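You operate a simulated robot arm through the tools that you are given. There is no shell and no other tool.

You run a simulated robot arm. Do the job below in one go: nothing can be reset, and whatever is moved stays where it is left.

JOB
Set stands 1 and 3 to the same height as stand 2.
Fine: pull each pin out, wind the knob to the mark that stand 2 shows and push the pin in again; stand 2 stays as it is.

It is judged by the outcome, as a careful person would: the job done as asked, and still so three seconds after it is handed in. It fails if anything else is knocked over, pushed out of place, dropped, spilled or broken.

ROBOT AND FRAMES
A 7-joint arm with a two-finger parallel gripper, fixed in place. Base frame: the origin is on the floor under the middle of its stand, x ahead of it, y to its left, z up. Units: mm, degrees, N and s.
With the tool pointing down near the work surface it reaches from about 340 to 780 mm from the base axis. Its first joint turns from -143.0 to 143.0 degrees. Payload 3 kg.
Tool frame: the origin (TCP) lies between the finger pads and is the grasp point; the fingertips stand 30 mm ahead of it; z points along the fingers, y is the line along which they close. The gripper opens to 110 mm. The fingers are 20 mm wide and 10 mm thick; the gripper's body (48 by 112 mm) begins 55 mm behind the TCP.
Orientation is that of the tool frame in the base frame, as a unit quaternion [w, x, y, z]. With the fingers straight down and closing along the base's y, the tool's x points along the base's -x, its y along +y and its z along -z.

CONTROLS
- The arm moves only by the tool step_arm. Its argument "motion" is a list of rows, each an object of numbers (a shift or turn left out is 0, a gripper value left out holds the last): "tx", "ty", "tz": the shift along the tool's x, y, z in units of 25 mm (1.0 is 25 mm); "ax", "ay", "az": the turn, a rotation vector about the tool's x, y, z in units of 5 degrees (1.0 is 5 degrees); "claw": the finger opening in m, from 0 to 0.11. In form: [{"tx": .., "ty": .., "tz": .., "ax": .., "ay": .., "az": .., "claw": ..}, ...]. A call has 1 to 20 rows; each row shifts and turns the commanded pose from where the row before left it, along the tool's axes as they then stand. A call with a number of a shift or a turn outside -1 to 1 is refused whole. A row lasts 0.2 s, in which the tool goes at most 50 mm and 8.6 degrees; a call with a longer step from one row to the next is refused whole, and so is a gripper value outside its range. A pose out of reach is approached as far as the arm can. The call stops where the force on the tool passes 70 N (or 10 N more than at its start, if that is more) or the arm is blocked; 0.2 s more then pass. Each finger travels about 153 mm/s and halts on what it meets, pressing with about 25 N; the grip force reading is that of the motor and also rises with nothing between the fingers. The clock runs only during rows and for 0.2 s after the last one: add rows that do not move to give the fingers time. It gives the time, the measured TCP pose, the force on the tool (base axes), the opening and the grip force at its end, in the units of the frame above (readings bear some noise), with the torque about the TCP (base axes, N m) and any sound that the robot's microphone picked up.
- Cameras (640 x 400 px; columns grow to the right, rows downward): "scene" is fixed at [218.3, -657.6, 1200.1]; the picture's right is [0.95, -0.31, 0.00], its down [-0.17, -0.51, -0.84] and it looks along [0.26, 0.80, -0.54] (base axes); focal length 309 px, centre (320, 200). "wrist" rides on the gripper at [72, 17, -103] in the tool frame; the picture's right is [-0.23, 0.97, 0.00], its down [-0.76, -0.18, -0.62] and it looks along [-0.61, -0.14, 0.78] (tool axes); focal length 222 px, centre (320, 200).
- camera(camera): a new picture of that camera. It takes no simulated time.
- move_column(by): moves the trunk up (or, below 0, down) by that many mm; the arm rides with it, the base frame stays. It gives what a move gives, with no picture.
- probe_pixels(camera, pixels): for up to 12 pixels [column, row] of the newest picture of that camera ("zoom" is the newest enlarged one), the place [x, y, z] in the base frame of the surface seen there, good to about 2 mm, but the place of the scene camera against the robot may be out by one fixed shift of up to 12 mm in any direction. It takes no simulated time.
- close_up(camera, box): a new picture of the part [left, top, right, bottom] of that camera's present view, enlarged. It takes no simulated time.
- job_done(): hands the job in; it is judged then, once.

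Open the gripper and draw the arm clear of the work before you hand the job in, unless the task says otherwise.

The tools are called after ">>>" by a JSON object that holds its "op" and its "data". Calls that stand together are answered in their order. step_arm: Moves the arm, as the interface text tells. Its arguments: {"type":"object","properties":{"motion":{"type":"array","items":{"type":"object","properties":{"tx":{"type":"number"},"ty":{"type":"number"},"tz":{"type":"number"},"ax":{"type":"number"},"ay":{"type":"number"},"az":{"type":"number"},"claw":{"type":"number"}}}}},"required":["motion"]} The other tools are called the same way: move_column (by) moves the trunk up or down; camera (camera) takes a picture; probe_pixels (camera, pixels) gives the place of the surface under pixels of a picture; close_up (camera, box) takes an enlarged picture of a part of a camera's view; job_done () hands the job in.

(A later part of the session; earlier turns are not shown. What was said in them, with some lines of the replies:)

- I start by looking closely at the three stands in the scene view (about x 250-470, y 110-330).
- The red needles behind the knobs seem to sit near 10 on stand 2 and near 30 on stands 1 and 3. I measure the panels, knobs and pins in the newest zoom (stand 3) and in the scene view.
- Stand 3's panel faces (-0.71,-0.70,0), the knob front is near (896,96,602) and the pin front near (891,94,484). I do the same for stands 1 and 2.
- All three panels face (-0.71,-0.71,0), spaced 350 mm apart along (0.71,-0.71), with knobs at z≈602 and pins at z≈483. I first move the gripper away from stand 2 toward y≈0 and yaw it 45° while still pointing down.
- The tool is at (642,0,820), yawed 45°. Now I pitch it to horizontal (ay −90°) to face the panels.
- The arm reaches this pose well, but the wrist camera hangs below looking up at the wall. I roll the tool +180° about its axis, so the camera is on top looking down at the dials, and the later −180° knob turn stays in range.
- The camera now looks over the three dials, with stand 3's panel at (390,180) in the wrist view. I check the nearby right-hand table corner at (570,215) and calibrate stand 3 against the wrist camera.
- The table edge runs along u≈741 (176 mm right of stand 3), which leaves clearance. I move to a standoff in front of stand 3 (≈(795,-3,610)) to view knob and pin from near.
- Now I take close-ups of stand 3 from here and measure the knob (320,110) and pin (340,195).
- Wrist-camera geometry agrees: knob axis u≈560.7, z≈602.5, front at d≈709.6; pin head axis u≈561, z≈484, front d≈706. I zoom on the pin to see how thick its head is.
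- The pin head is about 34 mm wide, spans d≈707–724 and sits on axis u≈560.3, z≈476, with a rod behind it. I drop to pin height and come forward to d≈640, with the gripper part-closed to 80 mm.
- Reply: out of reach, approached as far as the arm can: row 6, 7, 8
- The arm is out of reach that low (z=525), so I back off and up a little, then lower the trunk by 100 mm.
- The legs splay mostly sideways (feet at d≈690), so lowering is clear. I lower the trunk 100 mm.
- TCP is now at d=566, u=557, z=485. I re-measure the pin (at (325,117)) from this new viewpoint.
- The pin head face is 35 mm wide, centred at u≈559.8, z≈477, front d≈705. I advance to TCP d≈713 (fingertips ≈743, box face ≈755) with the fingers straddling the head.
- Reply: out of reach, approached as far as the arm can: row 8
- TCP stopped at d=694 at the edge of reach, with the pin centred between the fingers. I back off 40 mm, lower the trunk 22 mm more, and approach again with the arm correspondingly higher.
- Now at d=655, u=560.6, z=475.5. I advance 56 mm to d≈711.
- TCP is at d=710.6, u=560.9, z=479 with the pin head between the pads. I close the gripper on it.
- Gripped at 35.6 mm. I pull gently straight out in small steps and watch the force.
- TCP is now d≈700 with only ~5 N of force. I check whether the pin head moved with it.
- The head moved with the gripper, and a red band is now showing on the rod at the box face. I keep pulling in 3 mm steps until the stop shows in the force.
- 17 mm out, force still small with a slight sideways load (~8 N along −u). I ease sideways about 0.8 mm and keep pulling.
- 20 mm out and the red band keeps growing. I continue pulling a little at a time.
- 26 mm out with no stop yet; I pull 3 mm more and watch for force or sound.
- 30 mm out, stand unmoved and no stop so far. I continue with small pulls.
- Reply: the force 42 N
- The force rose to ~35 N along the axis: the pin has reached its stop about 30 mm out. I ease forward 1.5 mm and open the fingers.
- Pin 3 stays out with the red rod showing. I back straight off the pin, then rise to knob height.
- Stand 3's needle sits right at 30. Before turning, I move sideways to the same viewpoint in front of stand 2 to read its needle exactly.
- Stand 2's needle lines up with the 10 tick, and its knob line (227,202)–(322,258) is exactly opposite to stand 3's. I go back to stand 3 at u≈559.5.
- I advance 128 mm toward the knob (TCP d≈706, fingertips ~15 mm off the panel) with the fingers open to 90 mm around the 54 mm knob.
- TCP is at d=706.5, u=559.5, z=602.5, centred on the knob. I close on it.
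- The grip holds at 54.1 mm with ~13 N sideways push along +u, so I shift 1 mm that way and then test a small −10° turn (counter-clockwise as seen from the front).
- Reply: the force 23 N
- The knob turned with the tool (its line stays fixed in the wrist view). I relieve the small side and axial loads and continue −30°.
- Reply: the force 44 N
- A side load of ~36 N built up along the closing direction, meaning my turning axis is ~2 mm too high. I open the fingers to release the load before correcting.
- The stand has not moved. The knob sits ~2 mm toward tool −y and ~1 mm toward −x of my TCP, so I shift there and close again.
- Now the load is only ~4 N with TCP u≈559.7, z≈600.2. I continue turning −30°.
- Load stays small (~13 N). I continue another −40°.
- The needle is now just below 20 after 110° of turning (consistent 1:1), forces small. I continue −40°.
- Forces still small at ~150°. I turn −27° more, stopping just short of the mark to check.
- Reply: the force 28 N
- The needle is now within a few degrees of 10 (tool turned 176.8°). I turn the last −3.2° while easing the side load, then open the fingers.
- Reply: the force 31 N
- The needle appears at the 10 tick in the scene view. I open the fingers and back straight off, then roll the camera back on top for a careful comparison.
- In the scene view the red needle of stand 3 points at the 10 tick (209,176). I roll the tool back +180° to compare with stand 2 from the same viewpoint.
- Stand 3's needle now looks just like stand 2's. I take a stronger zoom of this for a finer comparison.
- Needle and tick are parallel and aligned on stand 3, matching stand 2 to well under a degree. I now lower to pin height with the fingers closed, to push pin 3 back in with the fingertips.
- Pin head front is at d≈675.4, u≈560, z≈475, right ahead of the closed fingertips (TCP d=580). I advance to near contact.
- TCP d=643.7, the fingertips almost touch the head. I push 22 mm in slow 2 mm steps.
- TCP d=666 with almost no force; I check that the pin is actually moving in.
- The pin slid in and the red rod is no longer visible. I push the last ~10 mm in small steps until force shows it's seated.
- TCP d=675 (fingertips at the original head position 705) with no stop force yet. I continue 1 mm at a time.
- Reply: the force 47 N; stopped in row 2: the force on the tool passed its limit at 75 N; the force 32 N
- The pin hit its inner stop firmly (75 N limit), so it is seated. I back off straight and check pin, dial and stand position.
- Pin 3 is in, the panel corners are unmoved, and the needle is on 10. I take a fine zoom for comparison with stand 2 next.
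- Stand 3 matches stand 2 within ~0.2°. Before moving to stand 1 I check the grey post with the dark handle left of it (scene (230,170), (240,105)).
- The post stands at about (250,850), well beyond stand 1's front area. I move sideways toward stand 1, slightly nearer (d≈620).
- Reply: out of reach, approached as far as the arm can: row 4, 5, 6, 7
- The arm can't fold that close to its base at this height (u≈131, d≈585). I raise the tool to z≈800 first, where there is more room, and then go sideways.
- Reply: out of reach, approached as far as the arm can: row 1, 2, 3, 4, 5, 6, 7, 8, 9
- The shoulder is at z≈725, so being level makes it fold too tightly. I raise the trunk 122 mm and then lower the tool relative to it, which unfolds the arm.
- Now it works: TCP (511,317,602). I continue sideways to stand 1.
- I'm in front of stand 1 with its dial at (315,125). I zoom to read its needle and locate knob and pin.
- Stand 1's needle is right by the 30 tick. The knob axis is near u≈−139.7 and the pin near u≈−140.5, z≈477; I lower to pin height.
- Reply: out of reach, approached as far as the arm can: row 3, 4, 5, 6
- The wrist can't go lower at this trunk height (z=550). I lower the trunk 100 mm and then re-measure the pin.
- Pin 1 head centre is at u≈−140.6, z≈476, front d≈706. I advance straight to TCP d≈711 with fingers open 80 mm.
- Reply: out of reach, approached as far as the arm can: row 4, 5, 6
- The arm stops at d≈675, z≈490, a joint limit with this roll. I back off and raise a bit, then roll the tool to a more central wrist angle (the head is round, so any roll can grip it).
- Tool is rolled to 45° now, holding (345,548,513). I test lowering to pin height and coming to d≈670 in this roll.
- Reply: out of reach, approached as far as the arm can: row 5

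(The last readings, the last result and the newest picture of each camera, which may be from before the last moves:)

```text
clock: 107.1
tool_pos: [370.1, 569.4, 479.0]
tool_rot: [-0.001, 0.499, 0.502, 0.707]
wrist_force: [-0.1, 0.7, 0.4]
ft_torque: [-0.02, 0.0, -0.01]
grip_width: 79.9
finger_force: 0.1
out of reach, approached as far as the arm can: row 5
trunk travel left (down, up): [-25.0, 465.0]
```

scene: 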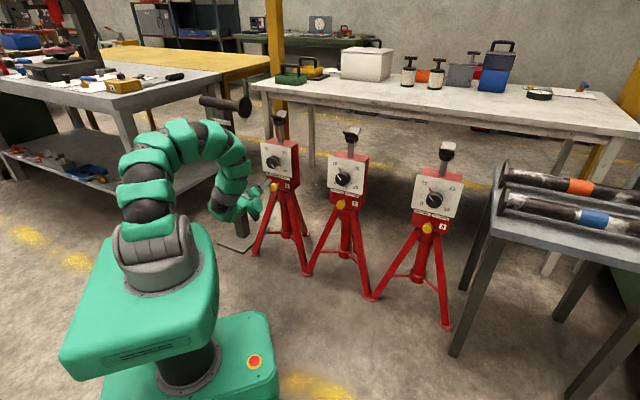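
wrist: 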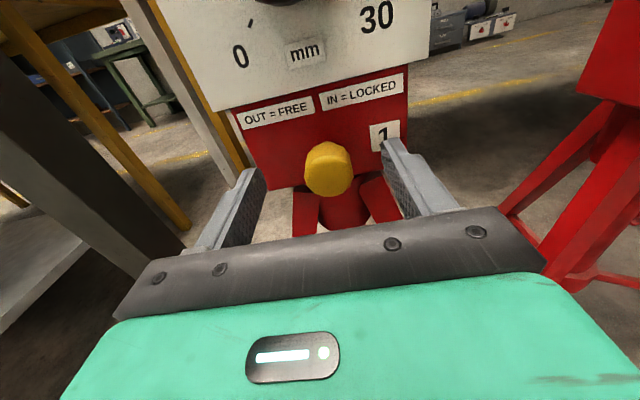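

Roll makes little difference; the limit behaves like a fixed distance from the shoulder, so lower is better. I back off, lower the trunk the remaining 25 mm, and roll the camera back on top.

>>> {"op": "step_arm", "data": {"motion": [{"tz": -0.8}, {"tz": -0.6}, {"az": 1}, {"az": 1}, {"az": 1}, {"az": 1}, {"az": 1}, {"az": 1}, {"az": 1}, {"az": 1}, {"az": 1}, {}]}}

>>> {"op": "move_column", "data": {"by": -24}}

```text
clock: 109.7
tool_pos: [346.2, 543.5, 479.4]
tool_rot: [-0.271, 0.653, 0.271, 0.653]
wrist_force: [-0.1, 0.4, 0.0]
ft_torque: [0.02, 0.0, 0.02]
grip_width: 80.0
finger_force: 0.0
trunk travel left (down, up): [-25.0, 465.0]
```

```text
clock: 110.4
tool_pos: [346.0, 544.6, 456.5]
tool_rot: [-0.27, 0.653, 0.271, 0.653]
wrist_force: [-0.3, -0.4, -0.6]
ft_torque: [-0.02, 0.0, -0.04]
grip_width: 80.1
finger_force: 0.0
trunk travel left (down, up): [-1.0, 489.0]
```

Now at d=630, u=−140.4, z=456.5. I rise 20 mm and advance to d≈697, where the fingertips (727) fully cover the head (706–723).

>>> {"op": "step_arm", "data": {"motion": [{"tx": 0.4}, {"tx": 0.4}, {"tz": 0.65}, {"tz": 0.65}, {"tz": 0.65}, {"tz": 0.65}, {}]}}

>>> {"op": "camera", "data": {"camera": "wrist"}}

```text
clock: 112.0
tool_pos: [391.4, 590.3, 476.1]
tool_rot: [-0.272, 0.653, 0.272, 0.653]
wrist_force: [-0.5, 0.1, -0.1]
ft_torque: [0.02, 0.0, 0.02]
grip_width: 80.0
finger_force: 0.1
trunk travel left (down, up): [-1.0, 489.0]
```

```text
taken
```

wrist: 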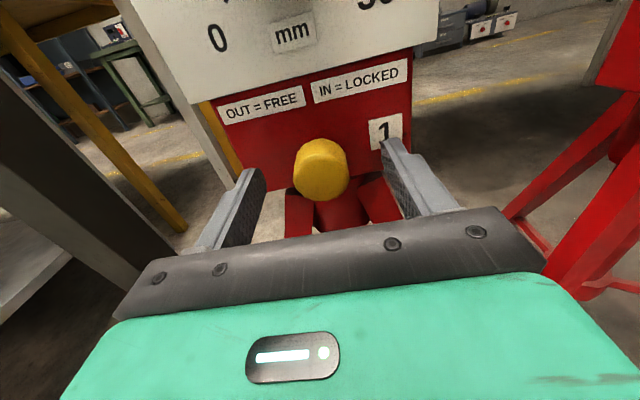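

TCP d=694, u=−140.6, z=476 with the pin centred between the fingers and no reach warning. I advance 6 mm more and close.

>>> {"op": "step_arm", "data": {"motion": [{"tz": 0.12}, {"tz": 0.12}, {}, {"claw": 0.05}, {"claw": 0.04}, {"claw": 0.02}, {"claw": 0.02}, {"claw": 0.02}]}}

>>> {"op": "close_up", "data": {"camera": "wrist", "box": [240, 130, 400, 230]}}

```text
clock: 113.8
tool_pos: [394.3, 592.5, 478.2]
tool_rot: [-0.271, 0.653, 0.273, 0.652]
wrist_force: [0.2, -1.6, -0.4]
ft_torque: [0.06, -0.01, -0.64]
grip_width: 35.6
finger_force: 45.3
out of reach, approached as far as the arm can: row 1
trunk travel left (down, up): [-1.0, 489.0]
```

```text
4.00 times, centred on (320, 180) of wrist
```

zoom: 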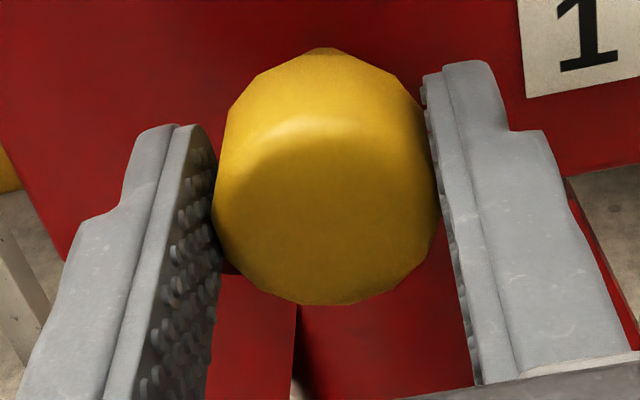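

The head is gripped (35.6 mm) with nearly no side load. I pull out 26 mm gently.

>>> {"op": "step_arm", "data": {"motion": [{"tz": -0.1}, {"tz": -0.1}, {"tz": -0.1}, {"tz": -0.1}, {"tz": -0.1}, {}]}}

>>> {"op": "close_up", "data": {"camera": "wrist", "box": [240, 130, 400, 230]}}

```text
clock: 115.2
tool_pos: [385.4, 584.0, 478.8]
tool_rot: [-0.27, 0.653, 0.271, 0.653]
wrist_force: [-0.5, 1.4, 10.3]
ft_torque: [0.22, -0.03, -0.54]
grip_width: 35.1
finger_force: 44.9
trunk travel left (down, up): [-1.0, 489.0]
```

```text
4.00 times, centred on (320, 180) of wrist
```

zoom: 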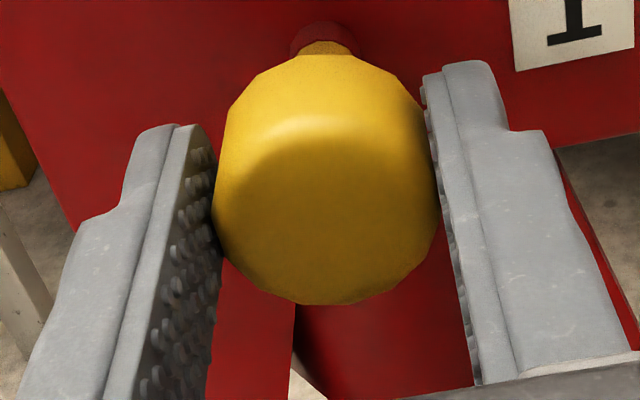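

Moved 12 mm, red band appearing, vertical load ~10 N only. I continue pulling 13 mm.

>>> {"op": "step_arm", "data": {"motion": [{"tz": -0.1, "tx": 0.01}, {"tz": -0.1, "tx": 0.01}, {"tz": -0.1}, {"tz": -0.1}, {"tz": -0.1}, {}]}}

```text
clock: 116.6
tool_pos: [376.6, 574.4, 478.8]
tool_rot: [-0.271, 0.653, 0.272, 0.653]
wrist_force: [-2.1, -1.8, 20.1]
ft_torque: [0.01, 0.09, -0.5]
grip_width: 35.3
finger_force: 45.1
trunk travel left (down, up): [-1.0, 489.0]
```

25 mm out, with 20 N upward on the tool, so I ease up 1 mm and pull the last few mm slowly.

>>> {"op": "step_arm", "data": {"motion": [{"tx": 0.04}, {"tz": -0.06}, {"tz": -0.06}, {}]}}

>>> {"op": "close_up", "data": {"camera": "wrist", "box": [240, 130, 400, 230]}}

```text
clock: 117.6
tool_pos: [374.1, 574.0, 478.9]
tool_rot: [-0.27, 0.654, 0.273, 0.652]
wrist_force: [-8.7, 3.5, 7.5]
ft_torque: [-0.34, 0.77, -0.35]
grip_width: 35.5
finger_force: 44.7
trunk travel left (down, up): [-1.0, 489.0]
```

```text
4.00 times, centred on (320, 180) of wrist
```

zoom: 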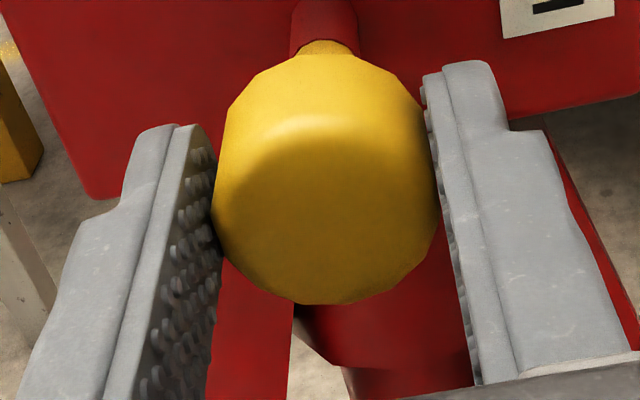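

27 mm out and free of load; I pull on in 1 mm steps until the stop is felt.

>>> {"op": "step_arm", "data": {"motion": [{"tz": -0.05}, {"tz": -0.05}, {}]}}

```text
clock: 118.4
tool_pos: [371.6, 570.0, 478.5]
tool_rot: [-0.27, 0.653, 0.273, 0.653]
wrist_force: [0.6, 16.1, -5.3]
ft_torque: [-0.13, 0.16, -0.31]
grip_width: 35.2
finger_force: 45.8
trunk travel left (down, up): [-1.0, 489.0]
```

The pull force has started rising at 31 mm — the stop. I ease forward 1 mm and release, then look.

>>> {"op": "step_arm", "data": {"motion": [{"tz": 0.03}, {}, {"claw": 0.05}, {"claw": 0.08}, {}]}}

>>> {"op": "camera", "data": {"camera": "wrist"}}

>>> {"op": "close_up", "data": {"camera": "scene", "box": [240, 120, 320, 220]}}

```text
clock: 119.6
tool_pos: [372.8, 570.6, 478.6]
tool_rot: [-0.271, 0.653, 0.273, 0.652]
wrist_force: [-0.4, -0.3, 0.2]
ft_torque: [0.03, 0.0, 0.03]
grip_width: 79.9
finger_force: 0.0
trunk travel left (down, up): [-1.0, 489.0]
```

```text
taken
```

wrist: 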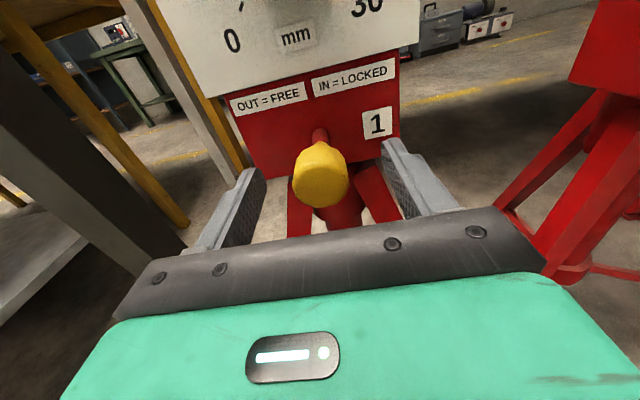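

```text
4.00 times, centred on (280, 170) of scene
```

zoom: 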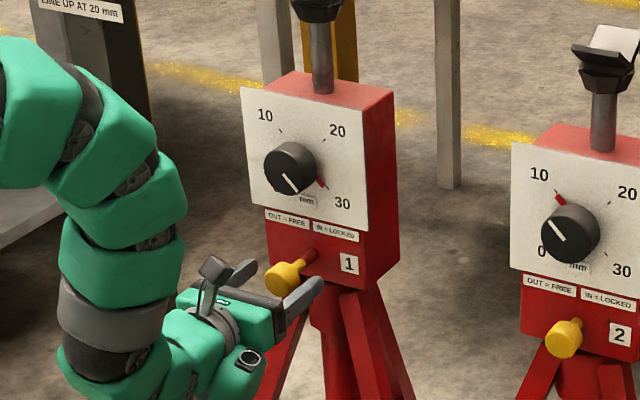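

Pin 1 is out with the red rod showing. (A "LINE UP AT 20 mm" sign on the post is unrelated; the job says stand 2's mark.) I back off and rise to knob height.

>>> {"op": "step_arm", "data": {"motion": [{"tz": -0.7}, {"tz": -0.7}, {"tz": -0.5}, {"tx": 0.8, "claw": 0.09}, {"tx": 0.8}, {"tx": 0.8}, {"tx": 0.8}, {"tx": 0.8}, {"tx": 0.8}, {}]}}

>>> {"op": "camera", "data": {"camera": "wrist"}}

>>> {"op": "close_up", "data": {"camera": "wrist", "box": [260, 70, 370, 180]}}

```text
clock: 121.8
tool_pos: [340.4, 541.2, 599.9]
tool_rot: [-0.269, 0.654, 0.272, 0.653]
wrist_force: [-0.8, -0.4, -0.3]
ft_torque: [0.02, 0.02, 0.0]
grip_width: 90.2
finger_force: 0.0
trunk travel left (down, up): [-1.0, 489.0]
```

```text
taken
```

wrist: 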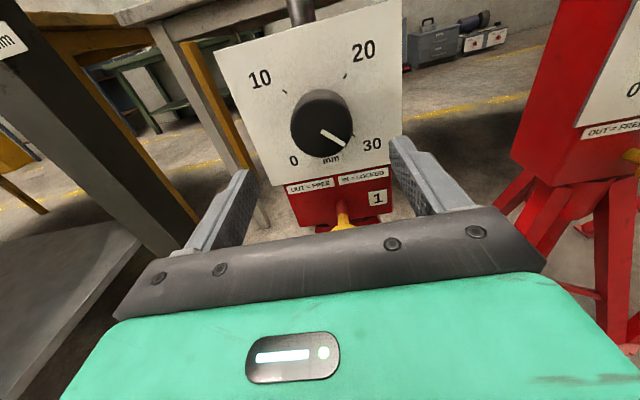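

```text
3.64 times, centred on (315, 125) of wrist
```

zoom: 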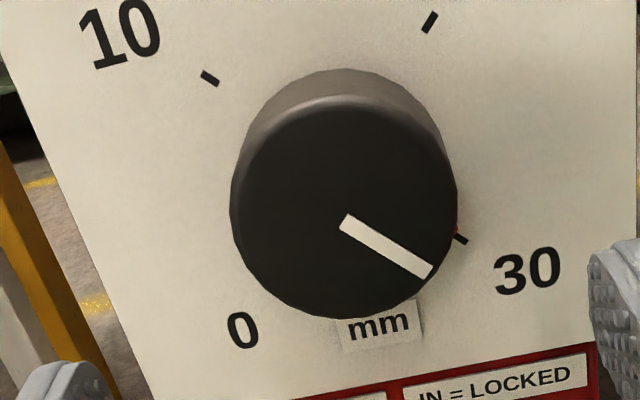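

Stand 1's needle is at 30 and its knob axis is at u≈−140, z≈600. I advance to TCP d≈706 around the knob.

>>> {"op": "step_arm", "data": {"motion": [{"ty": 0.08}, {"tz": 0.66}, {"tz": 0.66}, {"tz": 0.66}, {"tz": 0.66}, {"tz": 0.66}, {}]}}

>>> {"op": "camera", "data": {"camera": "wrist"}}

```text
clock: 123.4
tool_pos: [399.4, 594.5, 599.2]
tool_rot: [-0.27, 0.654, 0.272, 0.653]
wrist_force: [-0.6, -0.1, 0.7]
ft_torque: [-0.03, 0.01, -0.01]
grip_width: 90.0
finger_force: 0.1
trunk travel left (down, up): [-1.0, 489.0]
```

```text
taken
```

wrist: 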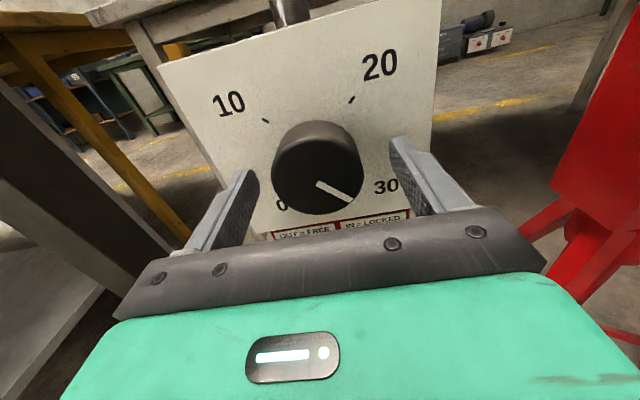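

The knob is ~1.2 mm left of the tool centre and I'm 3 mm short, so I nudge and close.

>>> {"op": "step_arm", "data": {"motion": [{"ty": -0.05, "tz": 0.12}, {}, {"claw": 0.065}, {"claw": 0.055}, {"claw": 0.04}, {"claw": 0.04}, {"claw": 0.04}]}}

>>> {"op": "camera", "data": {"camera": "wrist"}}

```text
clock: 125.0
tool_pos: [400.0, 596.9, 598.3]
tool_rot: [-0.271, 0.653, 0.273, 0.652]
wrist_force: [-0.3, 3.5, 0.0]
ft_torque: [-0.24, 0.16, -0.18]
grip_width: 54.1
finger_force: 45.0
trunk travel left (down, up): [-1.0, 489.0]
```

```text
taken
```

wrist: 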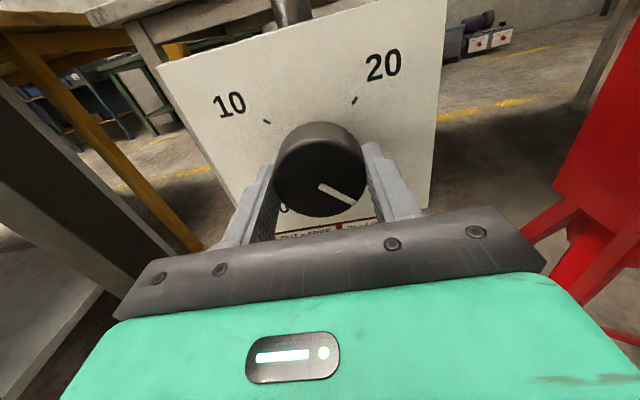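

Gripped cleanly at 54.1 mm with ~4 N load. I turn −28° and check the force.

>>> {"op": "step_arm", "data": {"motion": [{"az": -0.8}, {"az": -0.8}, {"az": -0.8}, {"az": -0.8}, {"az": -0.8}, {"az": -0.8}, {"az": -0.8}, {}]}}

```text
clock: 126.8
tool_pos: [400.3, 598.5, 599.6]
tool_rot: [-0.104, 0.568, 0.423, 0.699]
wrist_force: [-22.5, -23.9, -13.4]
ft_torque: [0.11, -0.15, -0.68]
grip_width: 54.0
finger_force: 44.8
trunk travel left (down, up): [-1.0, 489.0]
```

Some axial load (~33 N) appeared, so I back off ~1.2 mm along the axis and continue turning −30°.

>>> {"op": "step_arm", "data": {"motion": [{"tz": -0.05, "tx": -0.018, "ty": -0.01}, {"az": -0.8}, {"az": -0.8}, {"az": -0.8}, {"az": -0.8}, {"az": -0.8}, {"az": -0.8}, {"az": -0.8}, {}]}}

```text
clock: 128.8
tool_pos: [400.2, 597.1, 599.9]
tool_rot: [0.069, 0.449, 0.546, 0.704]
wrist_force: [12.8, 27.7, 19.5]
ft_torque: [-0.38, 0.21, 0.51]
grip_width: 54.4
finger_force: 44.8
trunk travel left (down, up): [-1.0, 489.0]
```

Now ~29 N the other way axially and ~20 N up, so I trim by half a millimetre and continue −32°.

>>> {"op": "step_arm", "data": {"motion": [{"tz": 0.025, "tx": 0.023, "ty": 0.013}, {"az": -0.8}, {"az": -0.8}, {"az": -0.8}, {"az": -0.8}, {"az": -0.8}, {"az": -0.8}, {"az": -0.8}, {"az": -0.8}, {}]}}

```text
clock: 131.0
tool_pos: [401.2, 598.4, 599.8]
tool_rot: [0.26, 0.282, 0.649, 0.657]
wrist_force: [-0.8, -7.0, 17.2]
ft_torque: [-0.03, -0.1, -1.2]
grip_width: 53.8
finger_force: 45.3
trunk travel left (down, up): [-1.0, 489.0]
```

Loads are small (17 N up). I trim 0.5 mm up and continue −36°.

>>> {"op": "step_arm", "data": {"motion": [{"ty": 0.02}, {"az": -0.8}, {"az": -0.8}, {"az": -0.8}, {"az": -0.8}, {"az": -0.8}, {"az": -0.8}, {"az": -0.8}, {"az": -0.8}, {"az": -0.8}, {}]}}

>>> {"op": "close_up", "data": {"camera": "scene", "box": [240, 120, 320, 220]}}

```text
clock: 133.4
tool_pos: [401.5, 596.5, 600.5]
tool_rot: [0.45, 0.067, 0.705, 0.545]
wrist_force: [-8.4, -29.0, 8.1]
ft_torque: [0.18, -0.32, -0.15]
grip_width: 53.9
finger_force: 44.7
trunk travel left (down, up): [-1.0, 489.0]
```

```text
4.00 times, centred on (280, 170) of scene
```

zoom: 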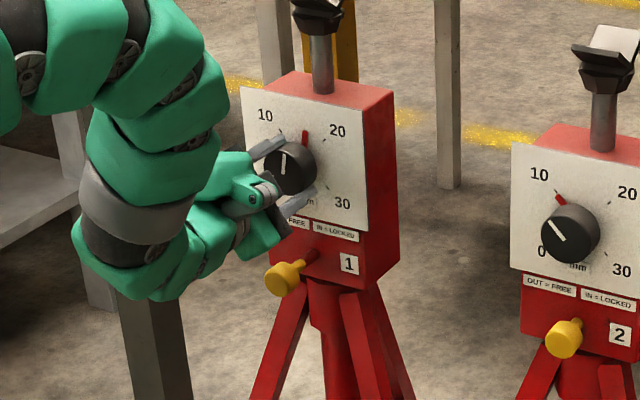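

The needle of stand 1 is passing ~16. I trim slightly and continue −36°.

>>> {"op": "step_arm", "data": {"motion": [{"tz": -0.02, "tx": -0.013, "ty": -0.009}, {"az": -0.8}, {"az": -0.8}, {"az": -0.8}, {"az": -0.8}, {"az": -0.8}, {"az": -0.8}, {"az": -0.8}, {"az": -0.8}, {"az": -0.8}, {}]}}

```text
clock: 135.2
tool_pos: [403.3, 608.6, 576.0]
tool_rot: [0.553, -0.114, 0.696, 0.444]
wrist_force: [-31.6, 37.1, -1.7]
ft_torque: [-0.38, -1.32, -0.37]
grip_width: 60.5
finger_force: 21.2
out of reach, approached as far as the arm can: row 7, 8
trunk travel left (down, up): [-1.0, 489.0]
stopped in row 8: the force on the tool passed its limit at 78 N (the readings are from after the stop); the commanded pose is now the measured one
```

The arm ran into a joint limit and the tool slipped off downward (z=576, opening 60 mm). I look before moving anything.

>>> {"op": "camera", "data": {"camera": "scene"}}

>>> {"op": "camera", "data": {"camera": "wrist"}}

>>> {"op": "close_up", "data": {"camera": "scene", "box": [240, 120, 320, 220]}}

```text
taken
```

scene: 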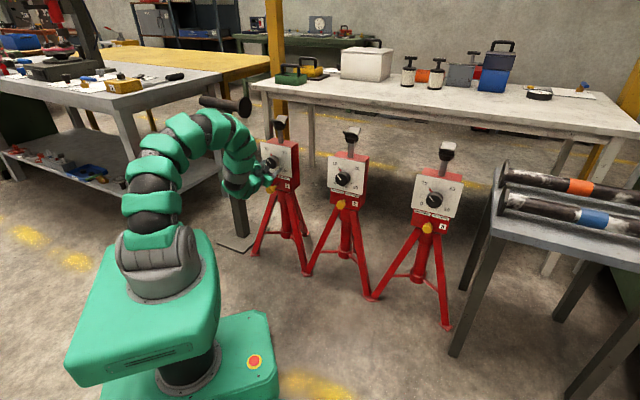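

```text
taken
```

wrist: 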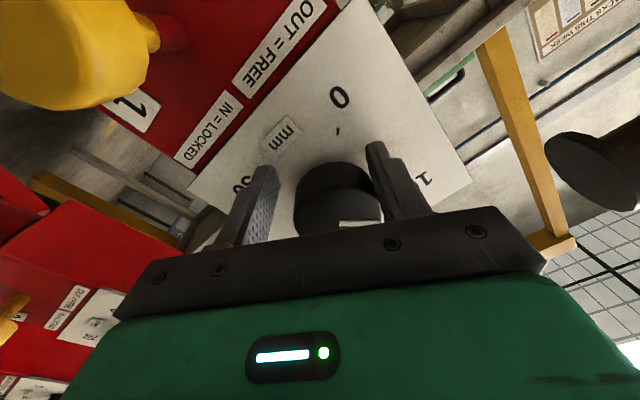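

```text
4.00 times, centred on (280, 170) of scene
```

zoom: 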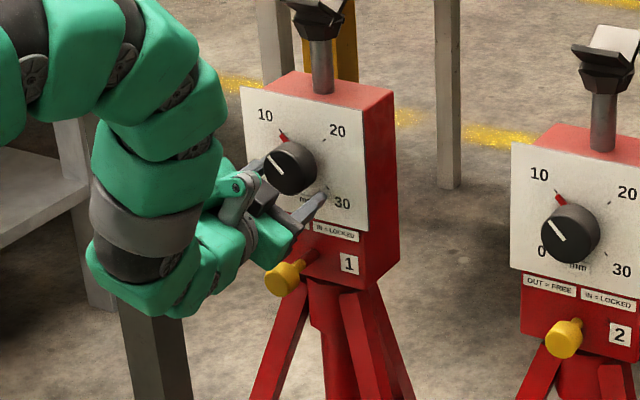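

Stand 1 hasn't moved and nothing is damaged; its needle is now near 10. I open the fingers a little more and back straight off.

>>> {"op": "step_arm", "data": {"motion": [{"claw": 0.07}, {"claw": 0.08}, {}, {"tz": -0.4}, {"tz": -0.6}, {"tz": -0.7}, {"tz": -0.7}, {"tz": -0.5}, {}]}}

>>> {"op": "camera", "data": {"camera": "wrist"}}

>>> {"op": "close_up", "data": {"camera": "scene", "box": [240, 120, 320, 220]}}

```text
clock: 137.2
tool_pos: [371.7, 547.3, 563.0]
tool_rot: [0.554, -0.106, 0.695, 0.446]
wrist_force: [0.7, 0.0, 0.4]
ft_torque: [0.01, 0.0, 0.01]
grip_width: 79.9
finger_force: 0.0
out of reach, approached as far as the arm can: row 6, 7, 8
trunk travel left (down, up): [-1.0, 489.0]
```

```text
taken
```

wrist: 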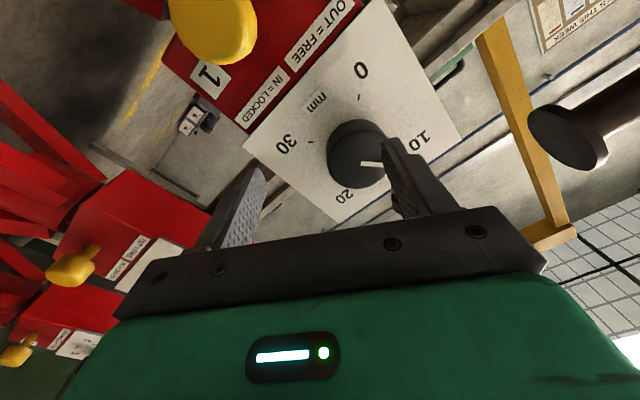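

```text
4.00 times, centred on (280, 170) of scene
```

zoom: 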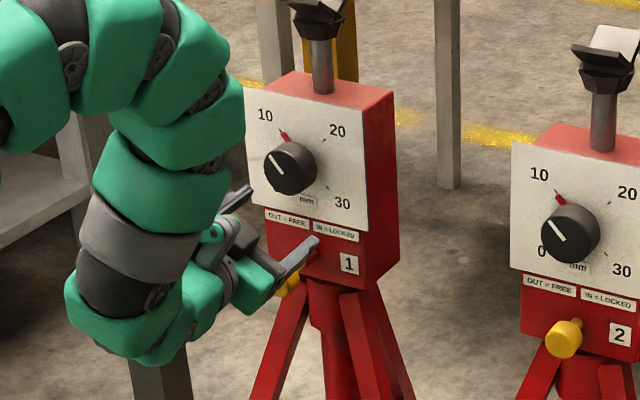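

The knob's needle is near 10 and the tool is clear at d≈650. I roll back +90° out of the joint limit.

>>> {"op": "step_arm", "data": {"motion": [{"az": 1}, {"az": 1}, {"az": 1}, {"az": 1}, {"az": 1}, {"az": 1}, {"az": 1}, {"az": 1}, {"az": 1}, {"az": 1}, {"az": 1}, {"az": 1}, {"az": 1}, {"az": 1}, {"az": 1}, {"az": 1}, {"az": 1}, {"az": 1}, {}]}}

>>> {"op": "camera", "data": {"camera": "wrist"}}

```text
clock: 141.2
tool_pos: [372.3, 548.1, 564.7]
tool_rot: [0.081, 0.418, 0.568, 0.705]
wrist_force: [-0.4, 0.2, 0.1]
ft_torque: [0.03, 0.01, -0.03]
grip_width: 79.9
finger_force: 0.1
trunk travel left (down, up): [-1.0, 489.0]
```

```text
taken
```

wrist: 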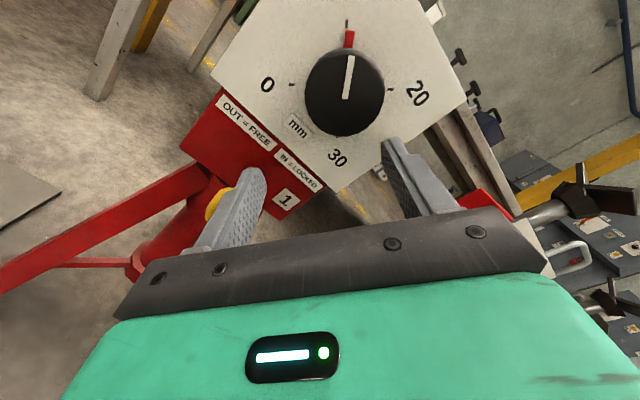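

I rise ~36 mm and back off ~30 mm, then roll the remaining +60° to bring the camera upright, with a small yaw correction.

>>> {"op": "step_arm", "data": {"motion": [{"tx": 0.358, "ty": 0.626, "tz": -0.4}, {"tx": 0.358, "ty": 0.626, "tz": -0.4}, {"tz": -0.3}, {"az": 1}, {"az": 1}, {"az": 1}, {"az": 1}, {"az": 1}, {"az": 1}, {"az": 1}, {"az": 1}, {"az": 1}, {"az": 1}, {"az": 1}, {"az": 1}, {"ax": -0.42}, {}]}}

>>> {"op": "camera", "data": {"camera": "wrist"}}

>>> {"op": "close_up", "data": {"camera": "wrist", "box": [260, 60, 370, 170]}}

```text
clock: 144.8
tool_pos: [353.3, 528.3, 601.0]
tool_rot: [-0.27, 0.65, 0.272, 0.656]
wrist_force: [0.0, -0.3, 0.2]
ft_torque: [0.0, 0.0, 0.0]
grip_width: 80.2
finger_force: 0.0
trunk travel left (down, up): [-1.0, 489.0]
```

```text
taken
```

wrist: 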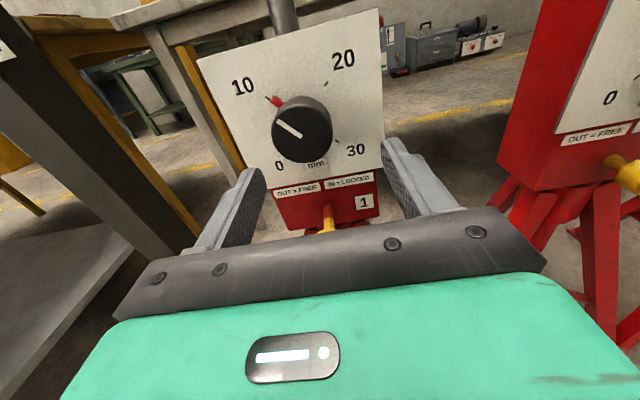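

```text
3.64 times, centred on (315, 115) of wrist
```

zoom: 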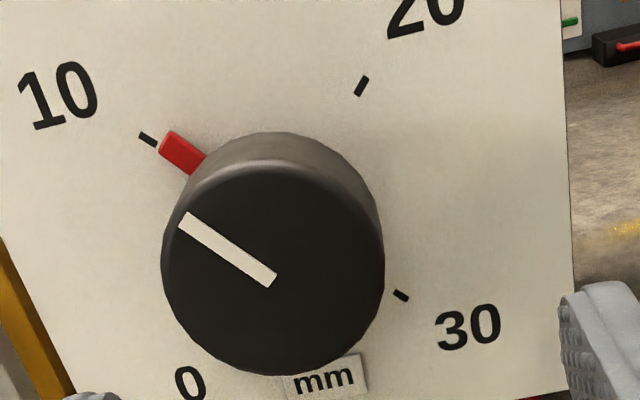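

The needle is a few degrees short of 10 (≈10.3). I centre in front of the knob for a careful comparison with the stand 2 view.

>>> {"op": "step_arm", "data": {"motion": [{"ty": -0.65, "tz": -0.5}, {"tz": -0.5, "tx": -0.08}, {"tz": -0.3}, {}]}}

>>> {"op": "camera", "data": {"camera": "wrist"}}

>>> {"op": "close_up", "data": {"camera": "wrist", "box": [275, 75, 365, 155]}}

```text
clock: 145.8
tool_pos: [321.3, 523.6, 588.7]
tool_rot: [-0.27, 0.65, 0.272, 0.656]
wrist_force: [-0.6, -0.6, -0.2]
ft_torque: [-0.02, -0.03, -0.02]
grip_width: 80.2
finger_force: 0.1
out of reach, approached as far as the arm can: row 2, 3
trunk travel left (down, up): [-1.0, 489.0]
```

```text
taken
```

wrist: 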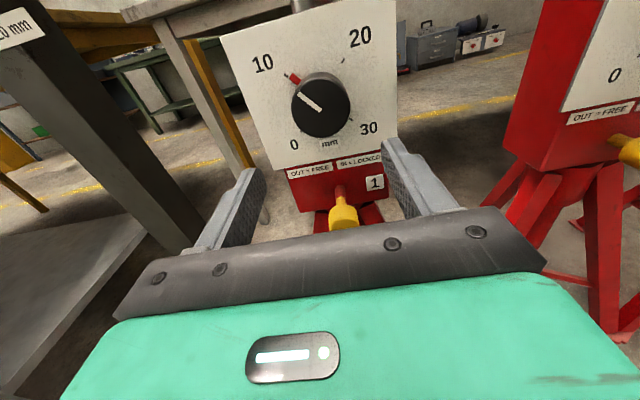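

```text
5.00 times, centred on (320, 115) of wrist
```

zoom: 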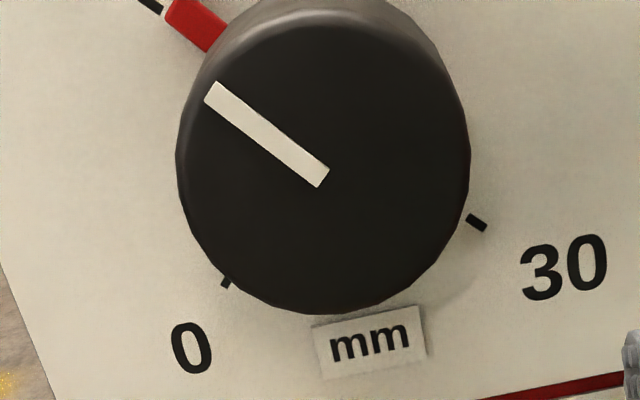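

Using the camera geometry, stand 2's knob line is at ≈134.5° and stand 1's at ≈130.2°, so stand 1 needs about −4.3° more. I go back to the knob with the camera on top, opening to 90 mm.

>>> {"op": "step_arm", "data": {"motion": [{"tz": 0.5, "claw": 0.09}, {"tx": 0.43, "ty": 0.128, "ay": -0.078, "az": 0.07}, {"tz": 0.7}, {"tz": 0.7}, {"tz": 0.7}, {"tz": 0.7}, {"tz": 0.6}, {}]}}

>>> {"op": "camera", "data": {"camera": "wrist"}}

```text
clock: 147.6
tool_pos: [393.0, 591.7, 598.8]
tool_rot: [-0.271, 0.653, 0.271, 0.653]
wrist_force: [-0.6, -0.2, -1.1]
ft_torque: [0.02, 0.0, -0.02]
grip_width: 90.1
finger_force: 0.2
trunk travel left (down, up): [-1.0, 489.0]
```

```text
taken
```

wrist: 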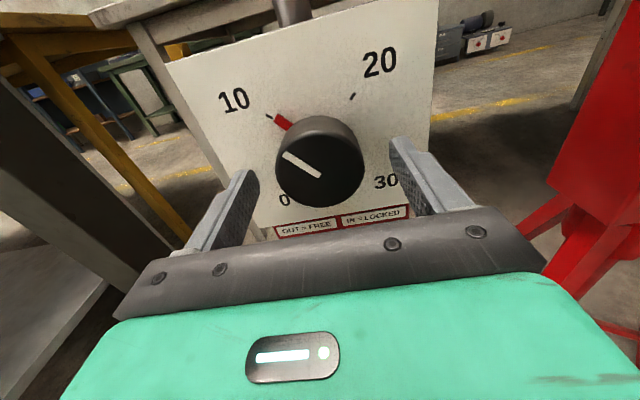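

Centred with knob at (320,160). I advance 9 mm and close.

>>> {"op": "step_arm", "data": {"motion": [{"tz": 0.18}, {"tz": 0.18}, {}, {"claw": 0.065}, {"claw": 0.055}, {"claw": 0.04}, {"claw": 0.04}, {"claw": 0.04}]}}

>>> {"op": "close_up", "data": {"camera": "wrist", "box": [240, 90, 400, 230]}}

```text
clock: 149.4
tool_pos: [399.6, 598.0, 598.3]
tool_rot: [-0.271, 0.653, 0.272, 0.652]
wrist_force: [-1.6, 0.2, -0.9]
ft_torque: [-0.22, 0.19, 0.23]
grip_width: 54.8
finger_force: 45.3
trunk travel left (down, up): [-1.0, 489.0]
```

```text
2.86 times, centred on (320, 160) of wrist
```

zoom: 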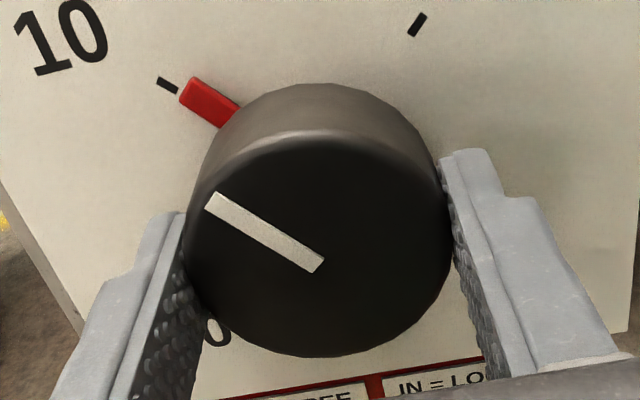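

Grip is clean with ~2 N load; the knob line still measures ≈130.3°. I turn −4.2°.

>>> {"op": "step_arm", "data": {"motion": [{"az": -0.28}, {"az": -0.28}, {"az": -0.28}, {}, {}]}}

>>> {"op": "close_up", "data": {"camera": "wrist", "box": [240, 90, 400, 230]}}

```text
clock: 150.6
tool_pos: [400.0, 597.8, 597.5]
tool_rot: [-0.246, 0.644, 0.294, 0.662]
wrist_force: [-7.3, -10.1, -5.6]
ft_torque: [0.37, -0.4, -0.25]
grip_width: 54.8
finger_force: 44.5
trunk travel left (down, up): [-1.0, 489.0]
```

```text
2.86 times, centred on (320, 160) of wrist
```

zoom: 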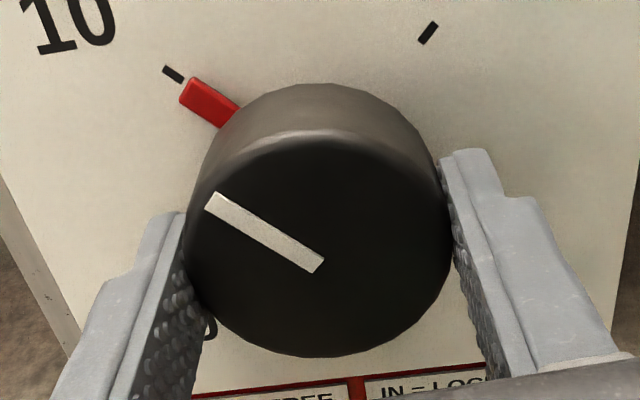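

The knob followed. I release, back off, level the roll and view the dial again.

>>> {"op": "step_arm", "data": {"motion": [{"claw": 0.065}, {"claw": 0.09}, {}, {"tz": -0.5}, {"tz": -0.7}, {"tz": -0.7}, {"tz": -0.7}, {"tz": -0.6}, {"az": 0.84}, {}]}}

>>> {"op": "camera", "data": {"camera": "wrist"}}

>>> {"op": "close_up", "data": {"camera": "wrist", "box": [270, 70, 360, 150]}}

```text
clock: 152.8
tool_pos: [342.1, 540.1, 598.1]
tool_rot: [-0.27, 0.654, 0.27, 0.653]
wrist_force: [-1.2, 1.2, -1.1]
ft_torque: [0.0, 0.04, 0.01]
grip_width: 90.1
finger_force: 0.1
trunk travel left (down, up): [-1.0, 489.0]
```

```text
taken
```

wrist: 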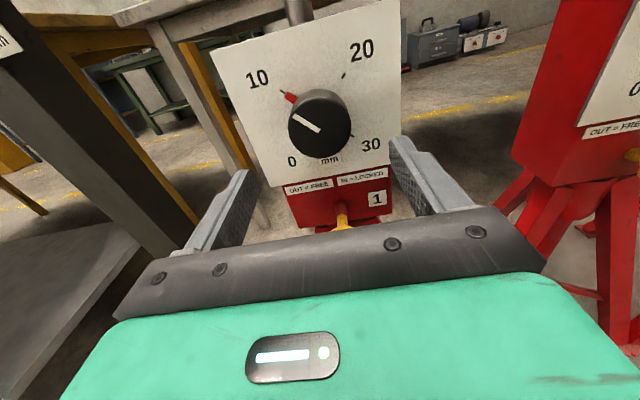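

```text
5.00 times, centred on (315, 110) of wrist
```

zoom: 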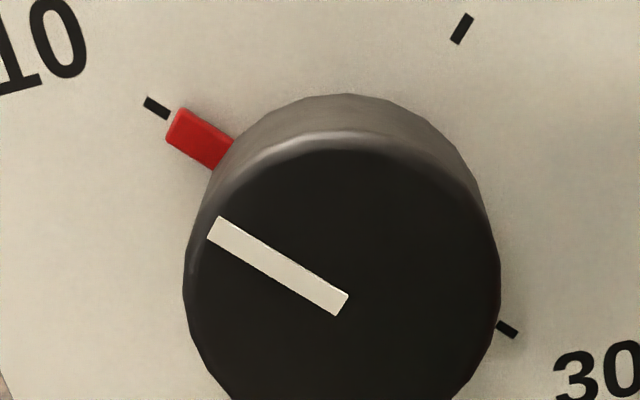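

Stand 1's line now measures ≈135.0°, matching stand 2 within measuring error, and the needle sits on the 10 tick. I lower to pin height with closed fingers to push pin 1 in.

>>> {"op": "step_arm", "data": {"motion": [{"tz": -0.2, "claw": 0.05}, {"tx": -0.81, "claw": 0.0}, {"tx": -0.81}, {"tx": -0.81}, {"tx": -0.81}, {"tx": -0.81}, {"tx": -0.81}, {}]}}

>>> {"op": "camera", "data": {"camera": "wrist"}}

>>> {"op": "probe_pixels", "data": {"camera": "wrist", "pixels": [[320, 140], [320, 130], [310, 140], [332, 140], [320, 150]]}}

```text
clock: 154.6
tool_pos: [338.9, 536.7, 478.0]
tool_rot: [-0.27, 0.654, 0.27, 0.653]
wrist_force: [-0.2, 0.4, -0.3]
ft_torque: [0.01, 0.01, -0.01]
grip_width: 0.1
finger_force: 25.2
trunk travel left (down, up): [-1.0, 489.0]
```

```text
taken
```

wrist: 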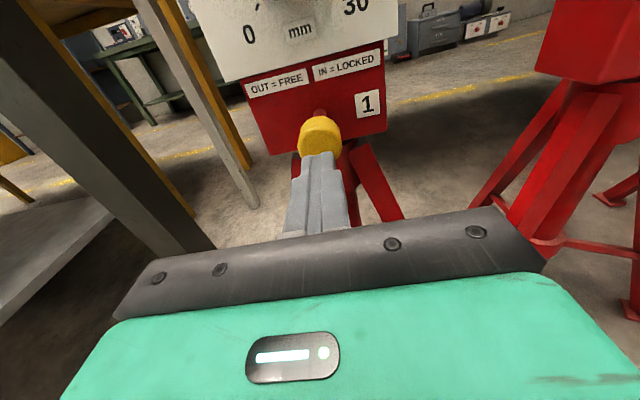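

```text
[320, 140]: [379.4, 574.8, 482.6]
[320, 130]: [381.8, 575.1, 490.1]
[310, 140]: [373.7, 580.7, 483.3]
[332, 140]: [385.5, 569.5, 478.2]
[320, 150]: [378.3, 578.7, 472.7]
```

Pin head front is at d≈674.8, dead ahead of the closed fingertips (TCP d=619). I approach and push in slowly.

>>> {"op": "step_arm", "data": {"motion": [{"tz": 0.44}, {"tz": 0.44}, {"tz": 0.08}, {"tz": 0.08}, {"tz": 0.08}, {"tz": 0.08}, {"tz": 0.08}, {"tz": 0.08}, {"tz": 0.08}, {"tz": 0.08}, {"tz": 0.08}, {"tz": 0.08}, {"tz": 0.08}, {"tz": 0.08}, {}]}}

>>> {"op": "camera", "data": {"camera": "wrist"}}

```text
clock: 157.8
tool_pos: [372.9, 569.7, 477.3]
tool_rot: [-0.273, 0.653, 0.273, 0.652]
wrist_force: [-0.1, 0.9, -0.1]
ft_torque: [-0.01, -0.02, 0.03]
grip_width: 0.0
finger_force: 25.2
trunk travel left (down, up): [-1.0, 489.0]
```

```text
taken
```

wrist: 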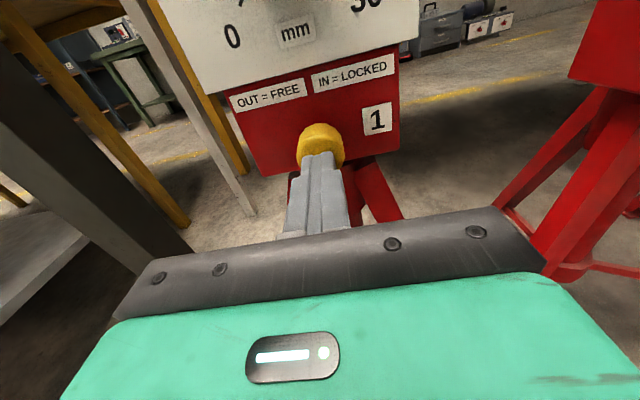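

TCP d=666.5 and the pin is sliding in. I push 8 mm more in small steps.

>>> {"op": "step_arm", "data": {"motion": [{"tz": 0.08}, {"tz": 0.08}, {"tz": 0.08}, {"tz": 0.06}, {}]}}

```text
clock: 159.0
tool_pos: [377.3, 574.6, 477.3]
tool_rot: [-0.27, 0.654, 0.271, 0.652]
wrist_force: [0.6, -0.5, 0.0]
ft_torque: [-0.02, 0.0, -0.03]
grip_width: 0.0
finger_force: 24.4
trunk travel left (down, up): [-1.0, 489.0]
```

TCP d=673 with no stop yet; I continue in 0.75 mm steps, stopping at the first force rise.

>>> {"op": "step_arm", "data": {"motion": [{"tz": 0.03}, {"tz": 0.03}, {"tz": 0.03}, {}]}}

```text
clock: 160.0
tool_pos: [378.2, 576.6, 477.3]
tool_rot: [-0.27, 0.654, 0.271, 0.653]
wrist_force: [-4.8, -8.3, 0.9]
ft_torque: [0.06, -0.05, -0.05]
grip_width: 0.0
finger_force: 25.4
trunk travel left (down, up): [-1.0, 489.0]
```

The force is beginning to rise (9 N) at d=675, the pin's original seat. I push 0.8 mm more to make sure it is fully seated.

>>> {"op": "step_arm", "data": {"motion": [{"tz": 0.03}, {}]}}

```text
clock: 160.6
tool_pos: [378.2, 576.3, 476.2]
tool_rot: [-0.27, 0.654, 0.271, 0.652]
wrist_force: [-22.7, -35.7, -0.4]
ft_torque: [0.31, -0.02, -0.28]
grip_width: 0.0
finger_force: 24.7
trunk travel left (down, up): [-1.0, 489.0]
```

41 N with no further travel: pin 1 is seated. I back off and inspect the stand.

>>> {"op": "step_arm", "data": {"motion": [{"tz": -0.3}, {"tz": -0.7}, {"tz": -0.7}, {"tz": -0.5}, {"tx": 0.8}, {"tx": 0.8}, {"tx": 0.8}, {"tx": 0.8}, {"tx": 0.8}, {"tx": 0.8, "claw": 0.06}, {}]}}

>>> {"op": "camera", "data": {"camera": "wrist"}}

>>> {"op": "close_up", "data": {"camera": "wrist", "box": [270, 70, 360, 150]}}

>>> {"op": "close_up", "data": {"camera": "scene", "box": [240, 100, 480, 250]}}

```text
clock: 163.0
tool_pos: [341.8, 537.7, 596.8]
tool_rot: [-0.27, 0.654, 0.27, 0.653]
wrist_force: [-0.9, 0.4, 0.5]
ft_torque: [-0.03, -0.02, 0.0]
grip_width: 60.1
finger_force: 0.0
trunk travel left (down, up): [-1.0, 489.0]
```

```text
taken
```

wrist: 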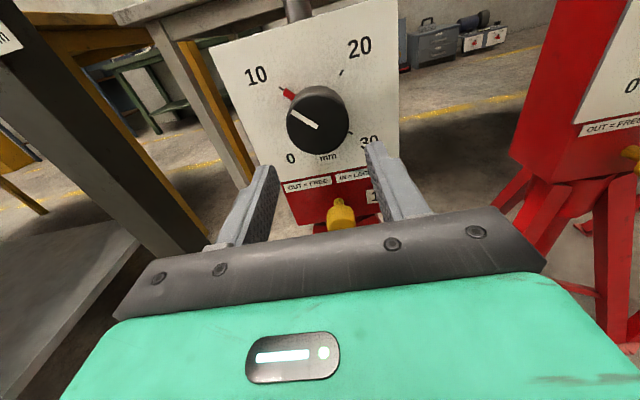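

```text
5.00 times, centred on (315, 110) of wrist
```

zoom: 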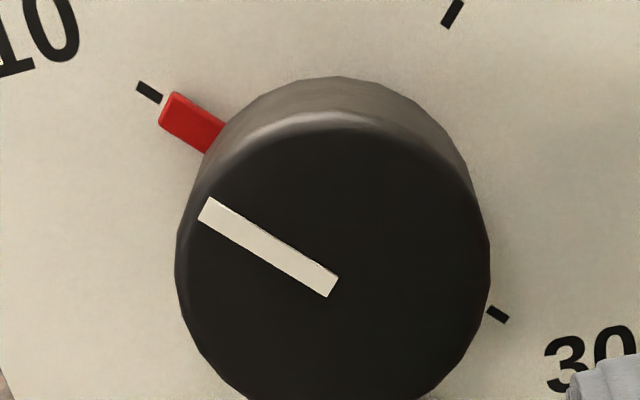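

```text
2.67 times, centred on (360, 175) of scene
```

zoom: 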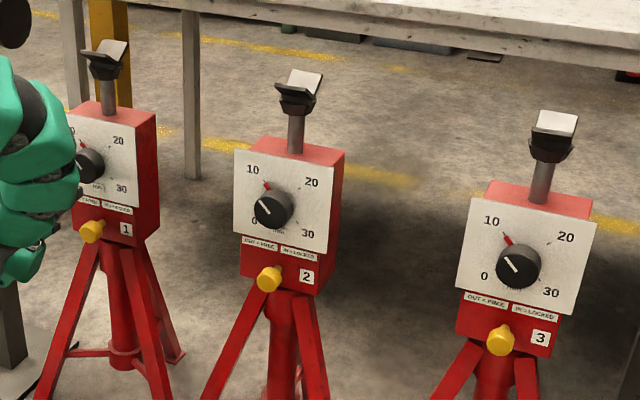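

All three needles read 10, all pins are in, and the stands stand where they were. I now draw the arm clear: trunk up, then back away from stand 1.

>>> {"op": "move_column", "data": {"by": 122}}

>>> {"op": "step_arm", "data": {"motion": [{"tx": -0.8}, {"tx": -0.8}, {"tz": -0.6}, {"tz": -0.6}, {"tz": -0.6}, {}]}}

>>> {"op": "camera", "data": {"camera": "scene"}}

>>> {"op": "close_up", "data": {"camera": "scene", "box": [240, 100, 480, 250]}}

```text
clock: 164.5
tool_pos: [341.1, 536.9, 719.1]
tool_rot: [-0.27, 0.654, 0.271, 0.653]
wrist_force: [-0.6, 0.1, -0.6]
ft_torque: [0.01, 0.01, -0.01]
grip_width: 59.9
finger_force: 0.0
trunk travel left (down, up): [-123.0, 367.0]
```

```text
clock: 165.9
tool_pos: [311.3, 508.5, 675.6]
tool_rot: [-0.27, 0.653, 0.271, 0.653]
wrist_force: [-0.3, 0.2, 0.6]
ft_torque: [-0.03, -0.02, 0.02]
grip_width: 60.1
finger_force: 0.2
out of reach, approached as far as the arm can: row 5
trunk travel left (down, up): [-123.0, 367.0]
```

```text
taken
```

scene: 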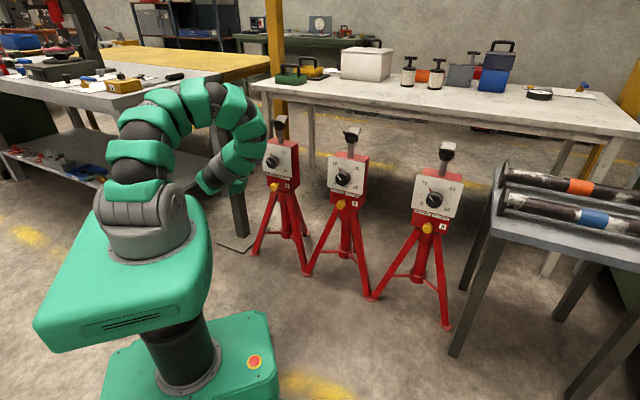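

```text
2.67 times, centred on (360, 175) of scene
```

zoom: 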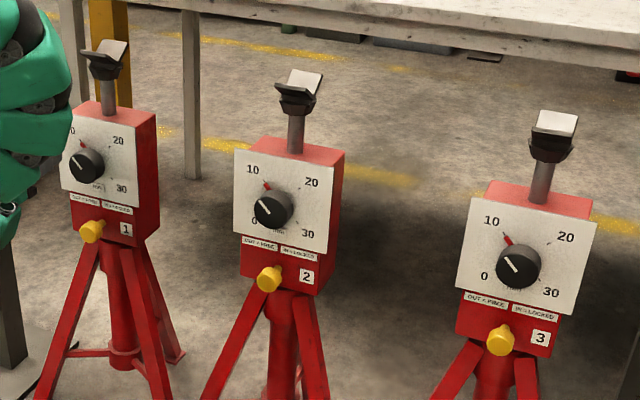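

The arm is clear of the stands with the gripper open. As a last check I compare the saddle heights of the three stands in this zoom.

>>> {"op": "probe_pixels", "data": {"camera": "zoom", "pixels": [[113, 48], [304, 79], [555, 122], [106, 68], [297, 98], [549, 148], [92, 230], [268, 278], [500, 340]]}}

>>> {"op": "close_up", "data": {"camera": "scene", "box": [255, 150, 315, 200]}}

>>> {"op": "close_up", "data": {"camera": "scene", "box": [320, 150, 380, 220]}}

```text
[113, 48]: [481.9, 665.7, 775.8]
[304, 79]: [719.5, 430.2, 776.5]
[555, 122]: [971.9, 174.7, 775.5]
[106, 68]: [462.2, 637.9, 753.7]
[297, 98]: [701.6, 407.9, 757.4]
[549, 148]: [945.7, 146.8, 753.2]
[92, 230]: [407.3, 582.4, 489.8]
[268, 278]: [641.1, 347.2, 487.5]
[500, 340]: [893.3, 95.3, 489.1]
```

```text
8.00 times, centred on (285, 175) of scene
```

zoom: 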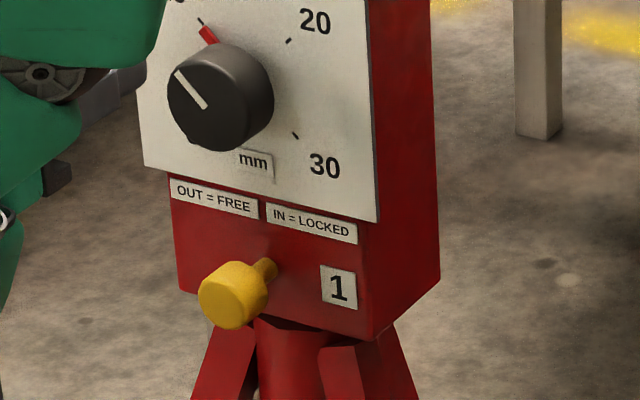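

```text
5.71 times, centred on (350, 185) of scene
```

zoom: 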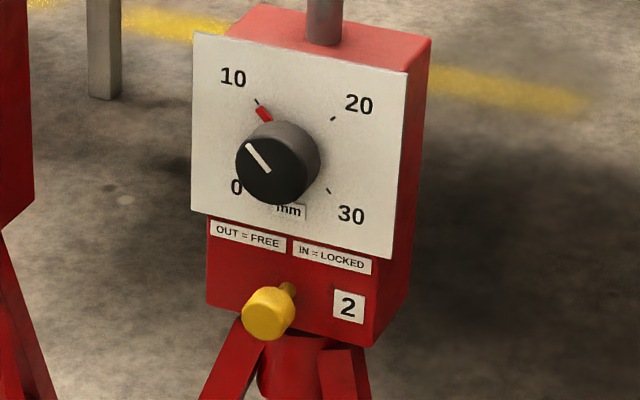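

All three saddles measure z≈776 mm. The needles on stands 1 and 3 match stand 2 at 10, all the pins are in, and the arm is clear with the gripper open, so I hand the job in.

>>> {"op": "job_done", "data": {}}

```text
The job is handed in.
```

Stands 1 and 3 are now set to 10 mm, the same mark as stand 2, and both pins are pushed back in. I didn't touch stand 2.

- **Height check:** the tops of all three stands measure 775–777 mm, equal within the camera's accuracy of about 2 mm. The knob marks on stands 1 and 3 match stand 2's to within about half a degree, or roughly 0.05 mm.
- **Pins:** both were pushed in until they stopped. The last push on stand 3's pin briefly went over the 70 N force limit (75 N) before it stopped, and the stand did not move.
- **Slip on stand 1:** near the end of turning stand 1's knob, the arm hit a joint limit and the gripper slipped off the knob (78 N). Nothing was knocked or shifted. I let go, gripped the knob again and turned the last few degrees to the mark.
- **Sign on the post:** a sign beside stand 1 reads "LINE UP AT 20 mm". I ignored it, since you asked for stand 2's mark.

The gripper is open and the arm is clear of the stands.
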